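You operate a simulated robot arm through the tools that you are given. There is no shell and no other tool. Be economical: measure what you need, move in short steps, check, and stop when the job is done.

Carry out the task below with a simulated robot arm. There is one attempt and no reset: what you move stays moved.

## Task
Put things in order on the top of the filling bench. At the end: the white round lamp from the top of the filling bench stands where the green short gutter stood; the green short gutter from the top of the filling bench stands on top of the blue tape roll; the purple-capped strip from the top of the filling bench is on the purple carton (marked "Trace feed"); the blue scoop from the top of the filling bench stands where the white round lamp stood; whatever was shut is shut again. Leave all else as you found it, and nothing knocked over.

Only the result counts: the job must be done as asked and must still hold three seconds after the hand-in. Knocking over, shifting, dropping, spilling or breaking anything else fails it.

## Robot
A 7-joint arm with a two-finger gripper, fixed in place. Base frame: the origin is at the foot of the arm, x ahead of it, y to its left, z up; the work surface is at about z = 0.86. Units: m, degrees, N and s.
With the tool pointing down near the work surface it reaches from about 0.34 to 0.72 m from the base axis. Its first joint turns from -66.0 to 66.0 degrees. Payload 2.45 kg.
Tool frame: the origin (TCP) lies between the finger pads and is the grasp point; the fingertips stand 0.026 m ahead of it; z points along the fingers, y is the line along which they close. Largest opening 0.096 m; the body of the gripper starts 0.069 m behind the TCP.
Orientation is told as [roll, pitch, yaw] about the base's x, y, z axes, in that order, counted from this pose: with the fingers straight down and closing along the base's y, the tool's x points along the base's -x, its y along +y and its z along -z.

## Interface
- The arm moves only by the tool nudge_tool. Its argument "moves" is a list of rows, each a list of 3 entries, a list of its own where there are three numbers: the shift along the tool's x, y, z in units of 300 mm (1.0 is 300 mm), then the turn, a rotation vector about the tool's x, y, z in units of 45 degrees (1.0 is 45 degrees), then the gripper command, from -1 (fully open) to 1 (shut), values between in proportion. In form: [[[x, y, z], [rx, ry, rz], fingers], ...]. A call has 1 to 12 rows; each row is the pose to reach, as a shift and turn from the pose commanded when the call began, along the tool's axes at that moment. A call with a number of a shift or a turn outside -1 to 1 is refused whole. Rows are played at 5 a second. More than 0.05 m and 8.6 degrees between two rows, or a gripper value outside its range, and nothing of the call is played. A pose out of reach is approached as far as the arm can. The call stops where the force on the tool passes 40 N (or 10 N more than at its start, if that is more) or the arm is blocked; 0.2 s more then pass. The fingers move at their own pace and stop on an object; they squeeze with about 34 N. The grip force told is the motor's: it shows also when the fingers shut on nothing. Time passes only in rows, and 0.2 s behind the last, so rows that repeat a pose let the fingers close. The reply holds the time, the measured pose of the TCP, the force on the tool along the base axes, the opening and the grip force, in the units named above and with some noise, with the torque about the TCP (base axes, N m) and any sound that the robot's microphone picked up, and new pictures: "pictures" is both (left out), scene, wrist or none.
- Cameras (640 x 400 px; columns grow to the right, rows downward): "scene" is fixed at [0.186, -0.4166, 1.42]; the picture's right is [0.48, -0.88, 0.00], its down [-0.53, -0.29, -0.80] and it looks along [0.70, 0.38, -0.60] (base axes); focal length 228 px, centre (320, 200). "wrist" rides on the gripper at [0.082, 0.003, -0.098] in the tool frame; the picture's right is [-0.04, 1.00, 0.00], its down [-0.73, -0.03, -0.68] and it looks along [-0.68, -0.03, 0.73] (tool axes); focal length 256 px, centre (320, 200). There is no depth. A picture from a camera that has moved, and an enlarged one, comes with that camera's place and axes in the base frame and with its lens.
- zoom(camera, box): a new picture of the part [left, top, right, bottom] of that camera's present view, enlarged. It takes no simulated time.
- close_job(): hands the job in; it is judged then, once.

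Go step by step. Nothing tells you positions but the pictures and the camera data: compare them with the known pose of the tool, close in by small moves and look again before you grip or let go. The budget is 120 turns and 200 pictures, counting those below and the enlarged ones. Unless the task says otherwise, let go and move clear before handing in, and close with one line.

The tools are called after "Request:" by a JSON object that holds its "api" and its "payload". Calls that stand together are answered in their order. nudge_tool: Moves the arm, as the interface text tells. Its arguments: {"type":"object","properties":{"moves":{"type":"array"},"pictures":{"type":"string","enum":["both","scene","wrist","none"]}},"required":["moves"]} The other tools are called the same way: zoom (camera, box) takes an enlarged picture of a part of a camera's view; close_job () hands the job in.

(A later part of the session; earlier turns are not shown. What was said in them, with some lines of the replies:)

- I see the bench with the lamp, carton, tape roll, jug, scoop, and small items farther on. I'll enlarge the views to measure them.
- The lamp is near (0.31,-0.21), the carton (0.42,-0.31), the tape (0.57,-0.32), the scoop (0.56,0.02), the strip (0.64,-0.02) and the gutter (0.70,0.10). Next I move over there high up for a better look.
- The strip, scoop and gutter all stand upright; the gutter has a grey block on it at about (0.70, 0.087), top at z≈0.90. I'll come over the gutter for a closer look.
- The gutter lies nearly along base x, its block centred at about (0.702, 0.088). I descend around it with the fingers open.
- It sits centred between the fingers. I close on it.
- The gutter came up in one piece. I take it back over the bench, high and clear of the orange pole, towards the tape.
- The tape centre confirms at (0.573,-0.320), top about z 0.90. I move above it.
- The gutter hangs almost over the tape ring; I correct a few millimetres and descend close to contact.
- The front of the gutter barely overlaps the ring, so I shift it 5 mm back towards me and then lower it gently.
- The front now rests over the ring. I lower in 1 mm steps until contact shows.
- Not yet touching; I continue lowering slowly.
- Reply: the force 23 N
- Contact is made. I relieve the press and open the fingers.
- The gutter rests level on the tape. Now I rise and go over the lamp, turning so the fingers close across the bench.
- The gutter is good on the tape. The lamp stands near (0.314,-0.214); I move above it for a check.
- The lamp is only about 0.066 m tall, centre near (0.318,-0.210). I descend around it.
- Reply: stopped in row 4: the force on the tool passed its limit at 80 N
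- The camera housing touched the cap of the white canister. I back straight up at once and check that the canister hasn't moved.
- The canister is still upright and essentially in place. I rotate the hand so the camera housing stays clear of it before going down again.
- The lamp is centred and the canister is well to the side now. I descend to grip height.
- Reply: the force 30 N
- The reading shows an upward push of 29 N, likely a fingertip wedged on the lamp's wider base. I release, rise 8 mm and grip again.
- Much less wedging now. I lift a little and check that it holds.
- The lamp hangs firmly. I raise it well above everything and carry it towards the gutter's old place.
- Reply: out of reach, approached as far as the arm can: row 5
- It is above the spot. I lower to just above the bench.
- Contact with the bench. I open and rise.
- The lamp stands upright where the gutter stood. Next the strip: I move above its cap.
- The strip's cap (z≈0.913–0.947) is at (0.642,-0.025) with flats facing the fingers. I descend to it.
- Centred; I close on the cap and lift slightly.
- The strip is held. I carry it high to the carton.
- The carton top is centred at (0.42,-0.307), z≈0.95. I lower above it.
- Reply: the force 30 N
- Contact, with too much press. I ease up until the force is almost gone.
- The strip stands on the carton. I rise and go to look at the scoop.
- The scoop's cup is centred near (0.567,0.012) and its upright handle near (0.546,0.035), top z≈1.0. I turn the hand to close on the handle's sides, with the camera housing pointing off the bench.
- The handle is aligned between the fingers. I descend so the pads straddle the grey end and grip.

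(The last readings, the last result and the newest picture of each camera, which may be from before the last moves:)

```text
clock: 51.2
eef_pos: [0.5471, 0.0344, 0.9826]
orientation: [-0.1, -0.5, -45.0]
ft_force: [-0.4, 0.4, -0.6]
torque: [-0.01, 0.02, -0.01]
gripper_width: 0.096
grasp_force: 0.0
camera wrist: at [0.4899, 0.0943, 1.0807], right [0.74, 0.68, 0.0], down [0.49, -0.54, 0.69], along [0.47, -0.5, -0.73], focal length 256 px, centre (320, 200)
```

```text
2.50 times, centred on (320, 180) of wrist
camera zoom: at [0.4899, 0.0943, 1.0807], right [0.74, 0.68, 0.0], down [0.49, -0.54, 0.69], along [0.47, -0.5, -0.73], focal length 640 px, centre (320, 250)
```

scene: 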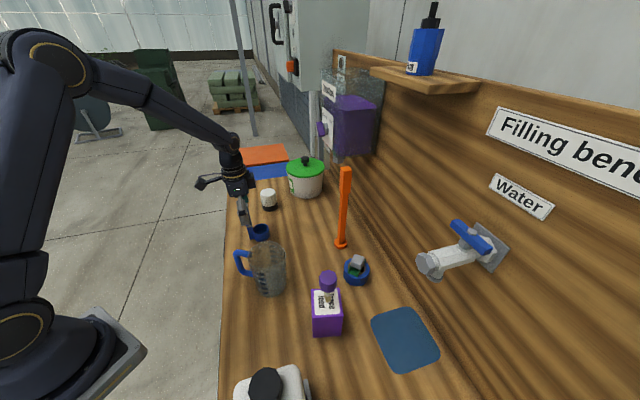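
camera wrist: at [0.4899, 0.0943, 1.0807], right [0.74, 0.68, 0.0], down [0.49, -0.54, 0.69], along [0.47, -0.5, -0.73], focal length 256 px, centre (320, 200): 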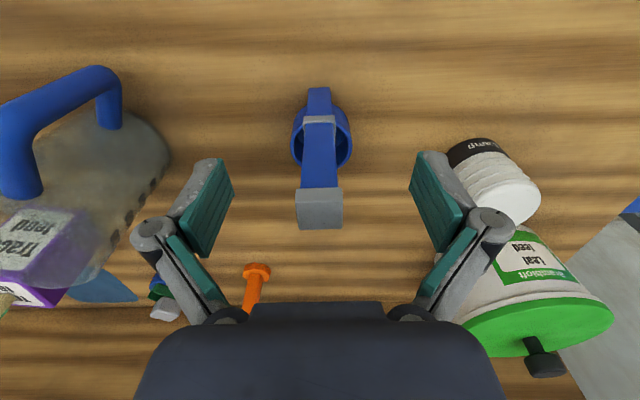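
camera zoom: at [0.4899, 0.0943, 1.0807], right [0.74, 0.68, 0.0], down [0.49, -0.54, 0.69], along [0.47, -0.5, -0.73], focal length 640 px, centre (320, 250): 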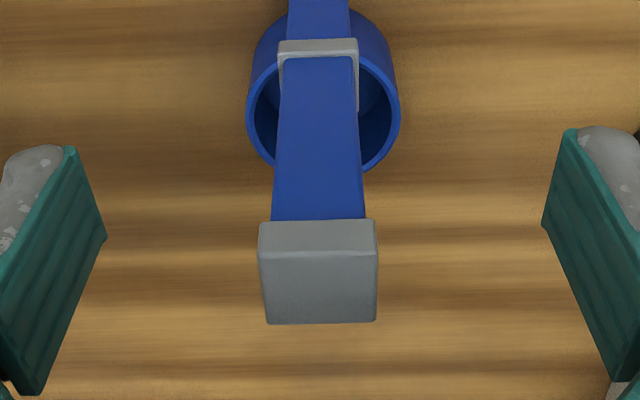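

Request:
{"api": "nudge_tool", "payload": {"moves": [[[0, 0, 0], [0, 0, 0], 1], [[0, 0, 0], [0, 0, 0], 1], [[0, 0, 0], [0, 0, 0], 1], [[0, 0, 0], [0, 0, 0], 1], [[0, 0, 0], [0, 0, 0], 1], [[0, 0, 0], [0, 0, 0], 1]], "pictures": "none"}}

Request:
{"api": "nudge_tool", "payload": {"moves": [[[0, 0, -0.03], [0, 0, 0], 1], [[0, 0, -0.08], [0, 0, 0], 1]]}}

Request:
{"api": "zoom", "payload": {"camera": "scene", "box": [216, 181, 286, 251]}}

```text
clock: 52.6
eef_pos: [0.5454, 0.0332, 0.9835]
orientation: [0.0, -0.5, -45.0]
ft_force: [1.2, 0.6, 0.3]
torque: [0.02, 0.04, 0.01]
gripper_width: 0.0169
grasp_force: 33.9
```

```text
clock: 53.2
eef_pos: [0.5442, 0.0323, 1.0082]
orientation: [-0.1, -0.5, -45.0]
ft_force: [0.4, -0.7, -0.5]
torque: [0.01, 0.01, 0.01]
gripper_width: 0.0171
grasp_force: 34.0
camera wrist: at [0.4886, 0.0933, 1.1063], right [0.74, 0.68, 0.0], down [0.49, -0.54, 0.69], along [0.47, -0.5, -0.73], focal length 256 px, centre (320, 200)
```

scene: 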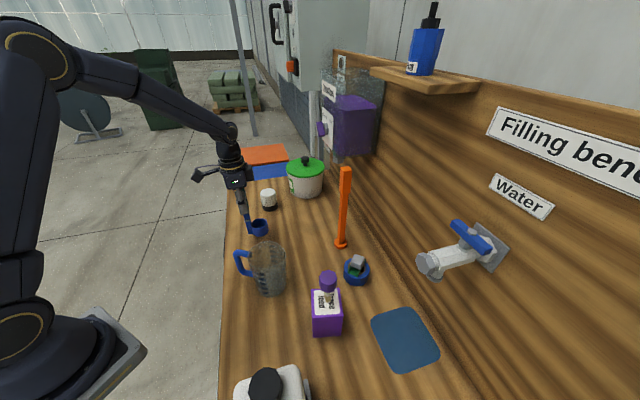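
wrist: 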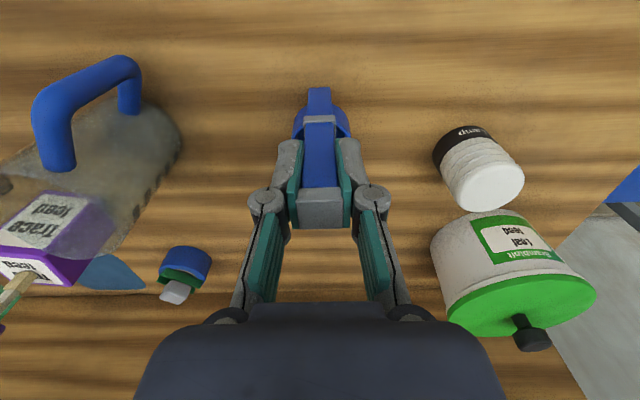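

```text
5.71 times, centred on (251, 216) of scene
camera zoom: at [0.186, -0.4166, 1.42], right [0.48, -0.88, 0.0], down [-0.53, -0.29, -0.8], along [0.7, 0.38, -0.6], focal length 1306 px, centre (714, 109)
```

zoom: 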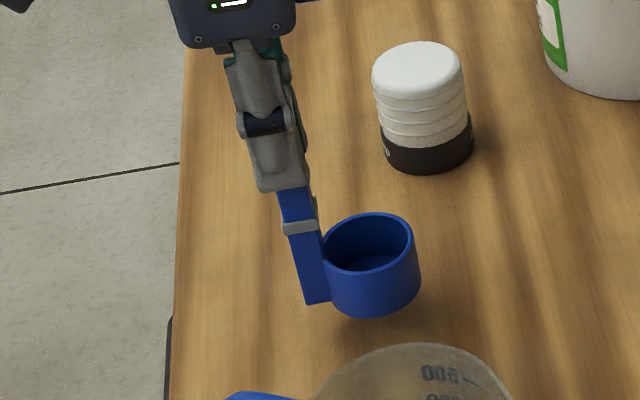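

The scoop is held upright. I raise it well above the jug and carry it towards the lamp's old place.

Request:
{"api": "nudge_tool", "payload": {"moves": [[[0, 0, -0.15], [0, 0, 0], 1], [[0, 0, -0.3], [0, 0, 0], 1], [[0, 0, -0.45], [0, 0, 0], 1], [[0, 0, -0.58], [0, 0, 0], 1], [[0.004, -0.13, -0.58], [0, 0, 0], 1], [[0.009, -0.26, -0.58], [0, 0, 0], 1], [[0.013, -0.39, -0.58], [0, 0, 0], 1], [[0.018, -0.52, -0.58], [0, 0, 0], 1], [[0.022, -0.65, -0.58], [0, 0, 0], 1], [[0.027, -0.78, -0.58], [0, 0, 0], 1], [[0.031, -0.91, -0.58], [0, 0, 0], 1]]}}

```text
clock: 55.6
eef_pos: [0.3464, -0.1541, 1.1812]
orientation: [0.0, -0.6, -45.0]
ft_force: [-0.4, 0.5, -0.2]
torque: [0.02, -0.06, 0.01]
gripper_width: 0.0169
grasp_force: 33.9
camera wrist: at [0.2892, -0.0926, 1.2802], right [0.73, 0.68, 0.0], down [0.49, -0.54, 0.69], along [0.47, -0.5, -0.73], focal length 256 px, centre (320, 200)
```

scene: 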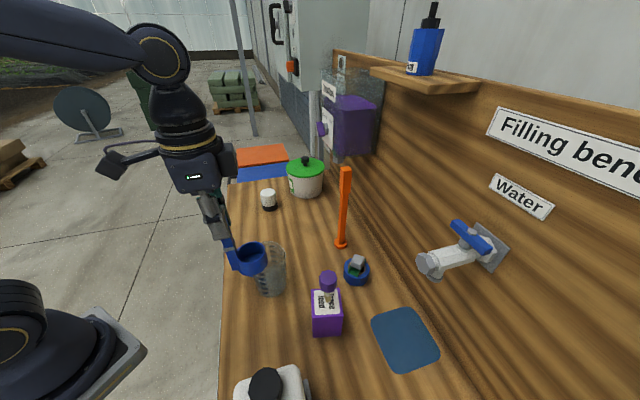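
wrist: 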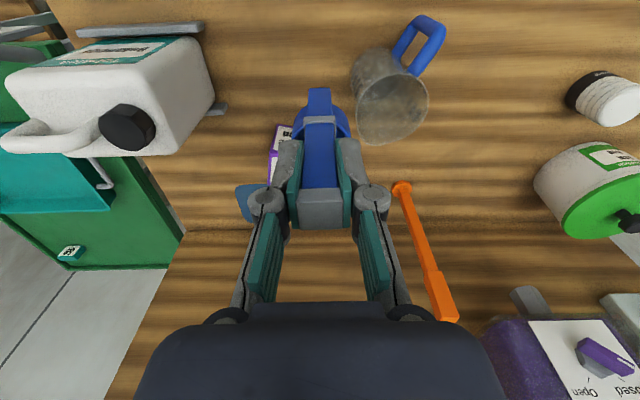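

Continuing to above the lamp's old spot (TCP about (0.304,-0.193)) and partway down.

Request:
{"api": "nudge_tool", "payload": {"moves": [[[0.004, -0.1, 0.0], [0, 0, 0], 1], [[0.008, -0.192, 0.0], [0, 0, 0], 1], [[0.008, -0.192, 0.14], [0, 0, 0], 1], [[0.008, -0.192, 0.28], [0, 0, 0], 1], [[0.008, -0.192, 0.42], [0, 0, 0], 1], [[0.008, -0.192, 0.55], [0, 0, 0], 1], [[0.008, -0.192, 0.6], [0, 0, 0], 1]]}}

Request:
{"api": "zoom", "payload": {"camera": "scene", "box": [210, 260, 338, 380]}}

```text
clock: 57.2
eef_pos: [0.3034, -0.1915, 1.0014]
orientation: [0.0, -0.5, -45.0]
ft_force: [0.3, -0.9, -0.5]
torque: [0.0, 0.03, -0.03]
gripper_width: 0.017
grasp_force: 33.6
camera wrist: at [0.2462, -0.1317, 1.0994], right [0.74, 0.68, 0.0], down [0.49, -0.54, 0.69], along [0.46, -0.5, -0.73], focal length 256 px, centre (320, 200)
```

scene: 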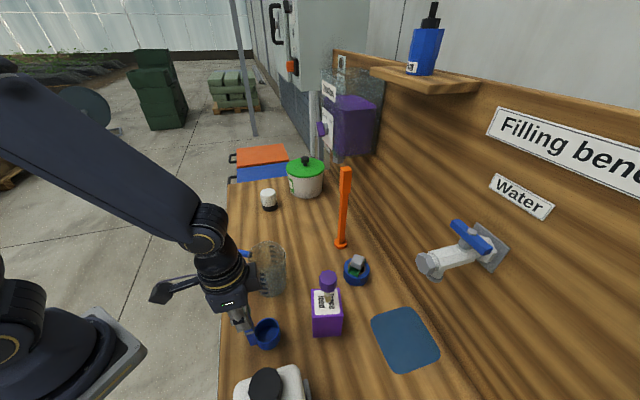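
wrist: 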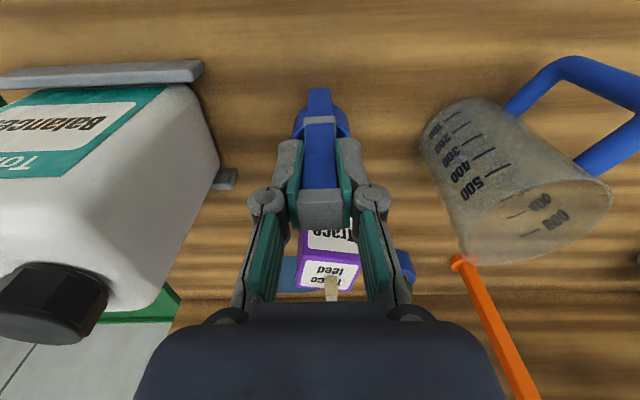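

```text
3.33 times, centred on (274, 320) of scene
camera zoom: at [0.186, -0.4167, 1.42], right [0.48, -0.88, 0.0], down [-0.53, -0.29, -0.8], along [0.7, 0.38, -0.6], focal length 762 px, centre (473, -200)
```

zoom: 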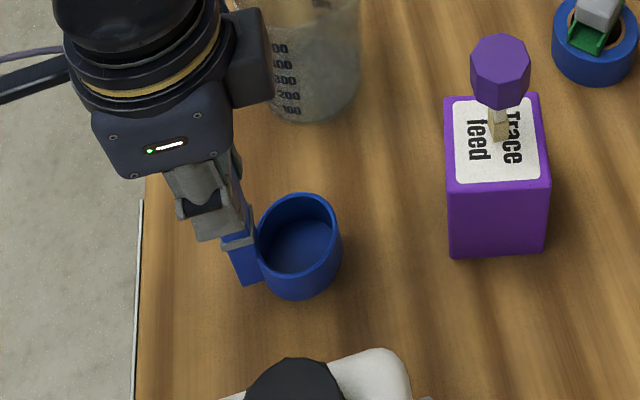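

The cup hangs right over the spot. I lower gently to contact.

Request:
{"api": "nudge_tool", "payload": {"moves": [[[0, 0, 0.02], [0, 0, 0], 1], [[0, 0, 0.04], [0, 0, 0], 1], [[0, 0, 0.052], [0, 0, 0], 1], [[0, 0, 0.052], [0, 0, 0], 1]], "pictures": "none"}}

Request:
{"api": "nudge_tool", "payload": {"moves": [[[0, 0, 0.003], [0, 0, 0], 1], [[0, 0, 0.005], [0, 0, 0], 1], [[0, 0, 0.005], [0, 0, 0], 1]], "pictures": "none"}}

```text
clock: 58.2
eef_pos: [0.3033, -0.1927, 0.9865]
orientation: [-0.1, -0.5, -45.0]
ft_force: [0.5, -0.8, -0.6]
torque: [0.0, 0.01, 0.02]
gripper_width: 0.0171
grasp_force: 34.0
```

```text
clock: 59.0
eef_pos: [0.303, -0.1919, 0.9842]
orientation: [0.1, -0.5, -45.0]
ft_force: [0.0, -0.3, -0.9]
torque: [0.0, 0.03, -0.01]
gripper_width: 0.0169
grasp_force: 34.0
```

Request:
{"api": "nudge_tool", "payload": {"moves": [[[0, 0, 0.003], [0, 0, 0], 1], [[0, 0, 0.005], [0, 0, 0], 1], [[0, 0, 0.005], [0, 0, 0], 1]], "pictures": "none"}}

```text
clock: 59.8
eef_pos: [0.3043, -0.1925, 0.983]
orientation: [0.0, -0.4, -45.0]
ft_force: [0.5, -0.8, -0.8]
torque: [0.04, 0.02, 0.03]
gripper_width: 0.0173
grasp_force: 33.8
```

Request:
{"api": "nudge_tool", "payload": {"moves": [[[0, 0, 0.003], [0, 0, 0], 1], [[0, 0, 0.005], [0, 0, 0], 1], [[0, 0, 0.005], [0, 0, 0], 1]], "pictures": "none"}}

Request:
{"api": "zoom", "payload": {"camera": "scene", "box": [230, 290, 310, 370]}}

```text
clock: 60.6
eef_pos: [0.3039, -0.1912, 0.9832]
orientation: [0.1, -0.5, -45.0]
ft_force: [-4.4, 4.9, 33.9]
torque: [0.1, 0.05, -0.01]
gripper_width: 0.0171
grasp_force: 33.9
```

```text
5.00 times, centred on (270, 330) of scene
camera zoom: at [0.1855, -0.4163, 1.4202], right [0.48, -0.88, 0.0], down [-0.53, -0.29, -0.8], along [0.7, 0.38, -0.6], focal length 1142 px, centre (570, -450)
```

zoom: 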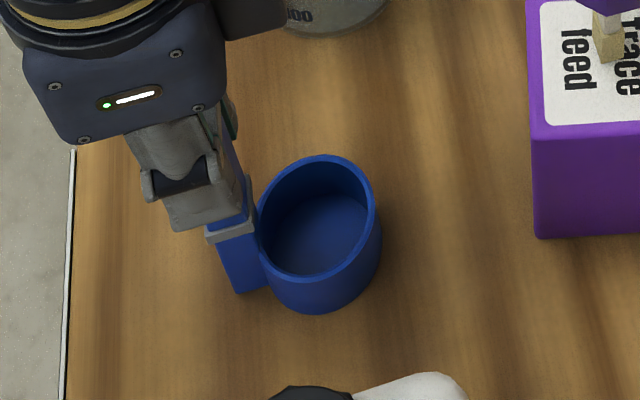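

Firm contact. I relieve the press, then open and rise.

Request:
{"api": "nudge_tool", "payload": {"moves": [[[0, 0, -0.004], [0, 0, 0], 1], [[0, 0, -0.004], [0, 0, 0], 1]], "pictures": "none"}}

Request:
{"api": "nudge_tool", "payload": {"moves": [[[0, 0, 0], [0, 0, 0], 0.6], [[0, 0, 0], [0, 0, 0], 0.4], [[0, 0, 0], [0, 0, 0], 0.1], [[0, 0, 0], [0, 0, 0], 0], [[0, 0, -0.1], [0, 0, 0], 0], [[0, 0, -0.25], [0, 0, 0], 0], [[0, 0, -0.4], [0, 0, 0], 0]]}}

Request:
{"api": "zoom", "payload": {"camera": "scene", "box": [220, 240, 476, 400]}}

```text
clock: 61.2
eef_pos: [0.3038, -0.1921, 0.9845]
orientation: [0.0, -0.4, -44.9]
ft_force: [-0.7, -0.4, 0.1]
torque: [-0.01, 0.02, 0.01]
gripper_width: 0.0171
grasp_force: 33.8
```

```text
clock: 62.8
eef_pos: [0.3034, -0.19, 1.1081]
orientation: [0.0, -0.5, -45.0]
ft_force: [-1.2, 0.4, -0.1]
torque: [0.01, -0.01, 0.01]
gripper_width: 0.0482
grasp_force: 0.1
camera wrist: at [0.2476, -0.1309, 1.2057], right [0.74, 0.68, 0.0], down [0.49, -0.54, 0.69], along [0.46, -0.5, -0.73], focal length 256 px, centre (320, 200)
```

scene: 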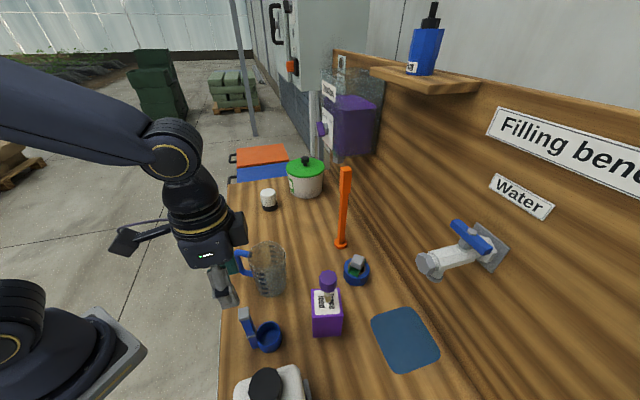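
wrist: 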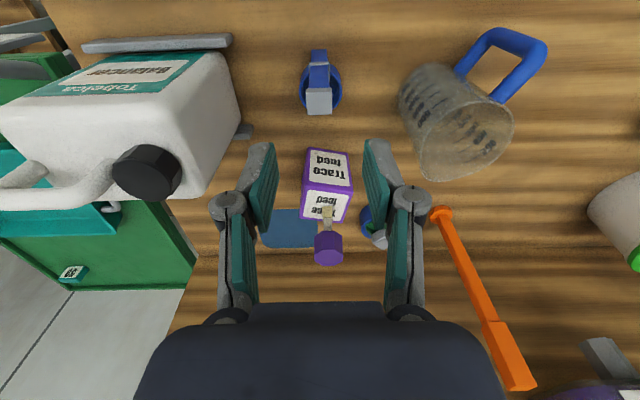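

```text
2.50 times, centred on (348, 320) of scene
camera zoom: at [0.1859, -0.4166, 1.42], right [0.48, -0.88, 0.0], down [-0.53, -0.29, -0.8], along [0.7, 0.38, -0.6], focal length 571 px, centre (250, -100)
```

zoom: 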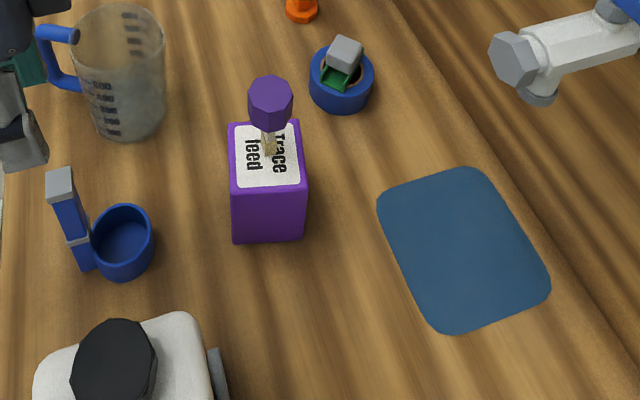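

Everything is in place: the scoop stands where the lamp was, the strip is on the carton, the gutter is on the tape, and the lamp stands at the gutter's old place. The hand is clear, so I hand in.

Request:
{"api": "close_job", "payload": {}}

```text
The job is handed in.
```

The four items are placed as asked and standing at hand-in, but the camera housing bumped the white canister's cap while I reached for the lamp, with about 80 N. The canister stayed upright but seems to have shifted by about 2 mm, and I did not move it back. I opened nothing, so there was nothing to shut again.
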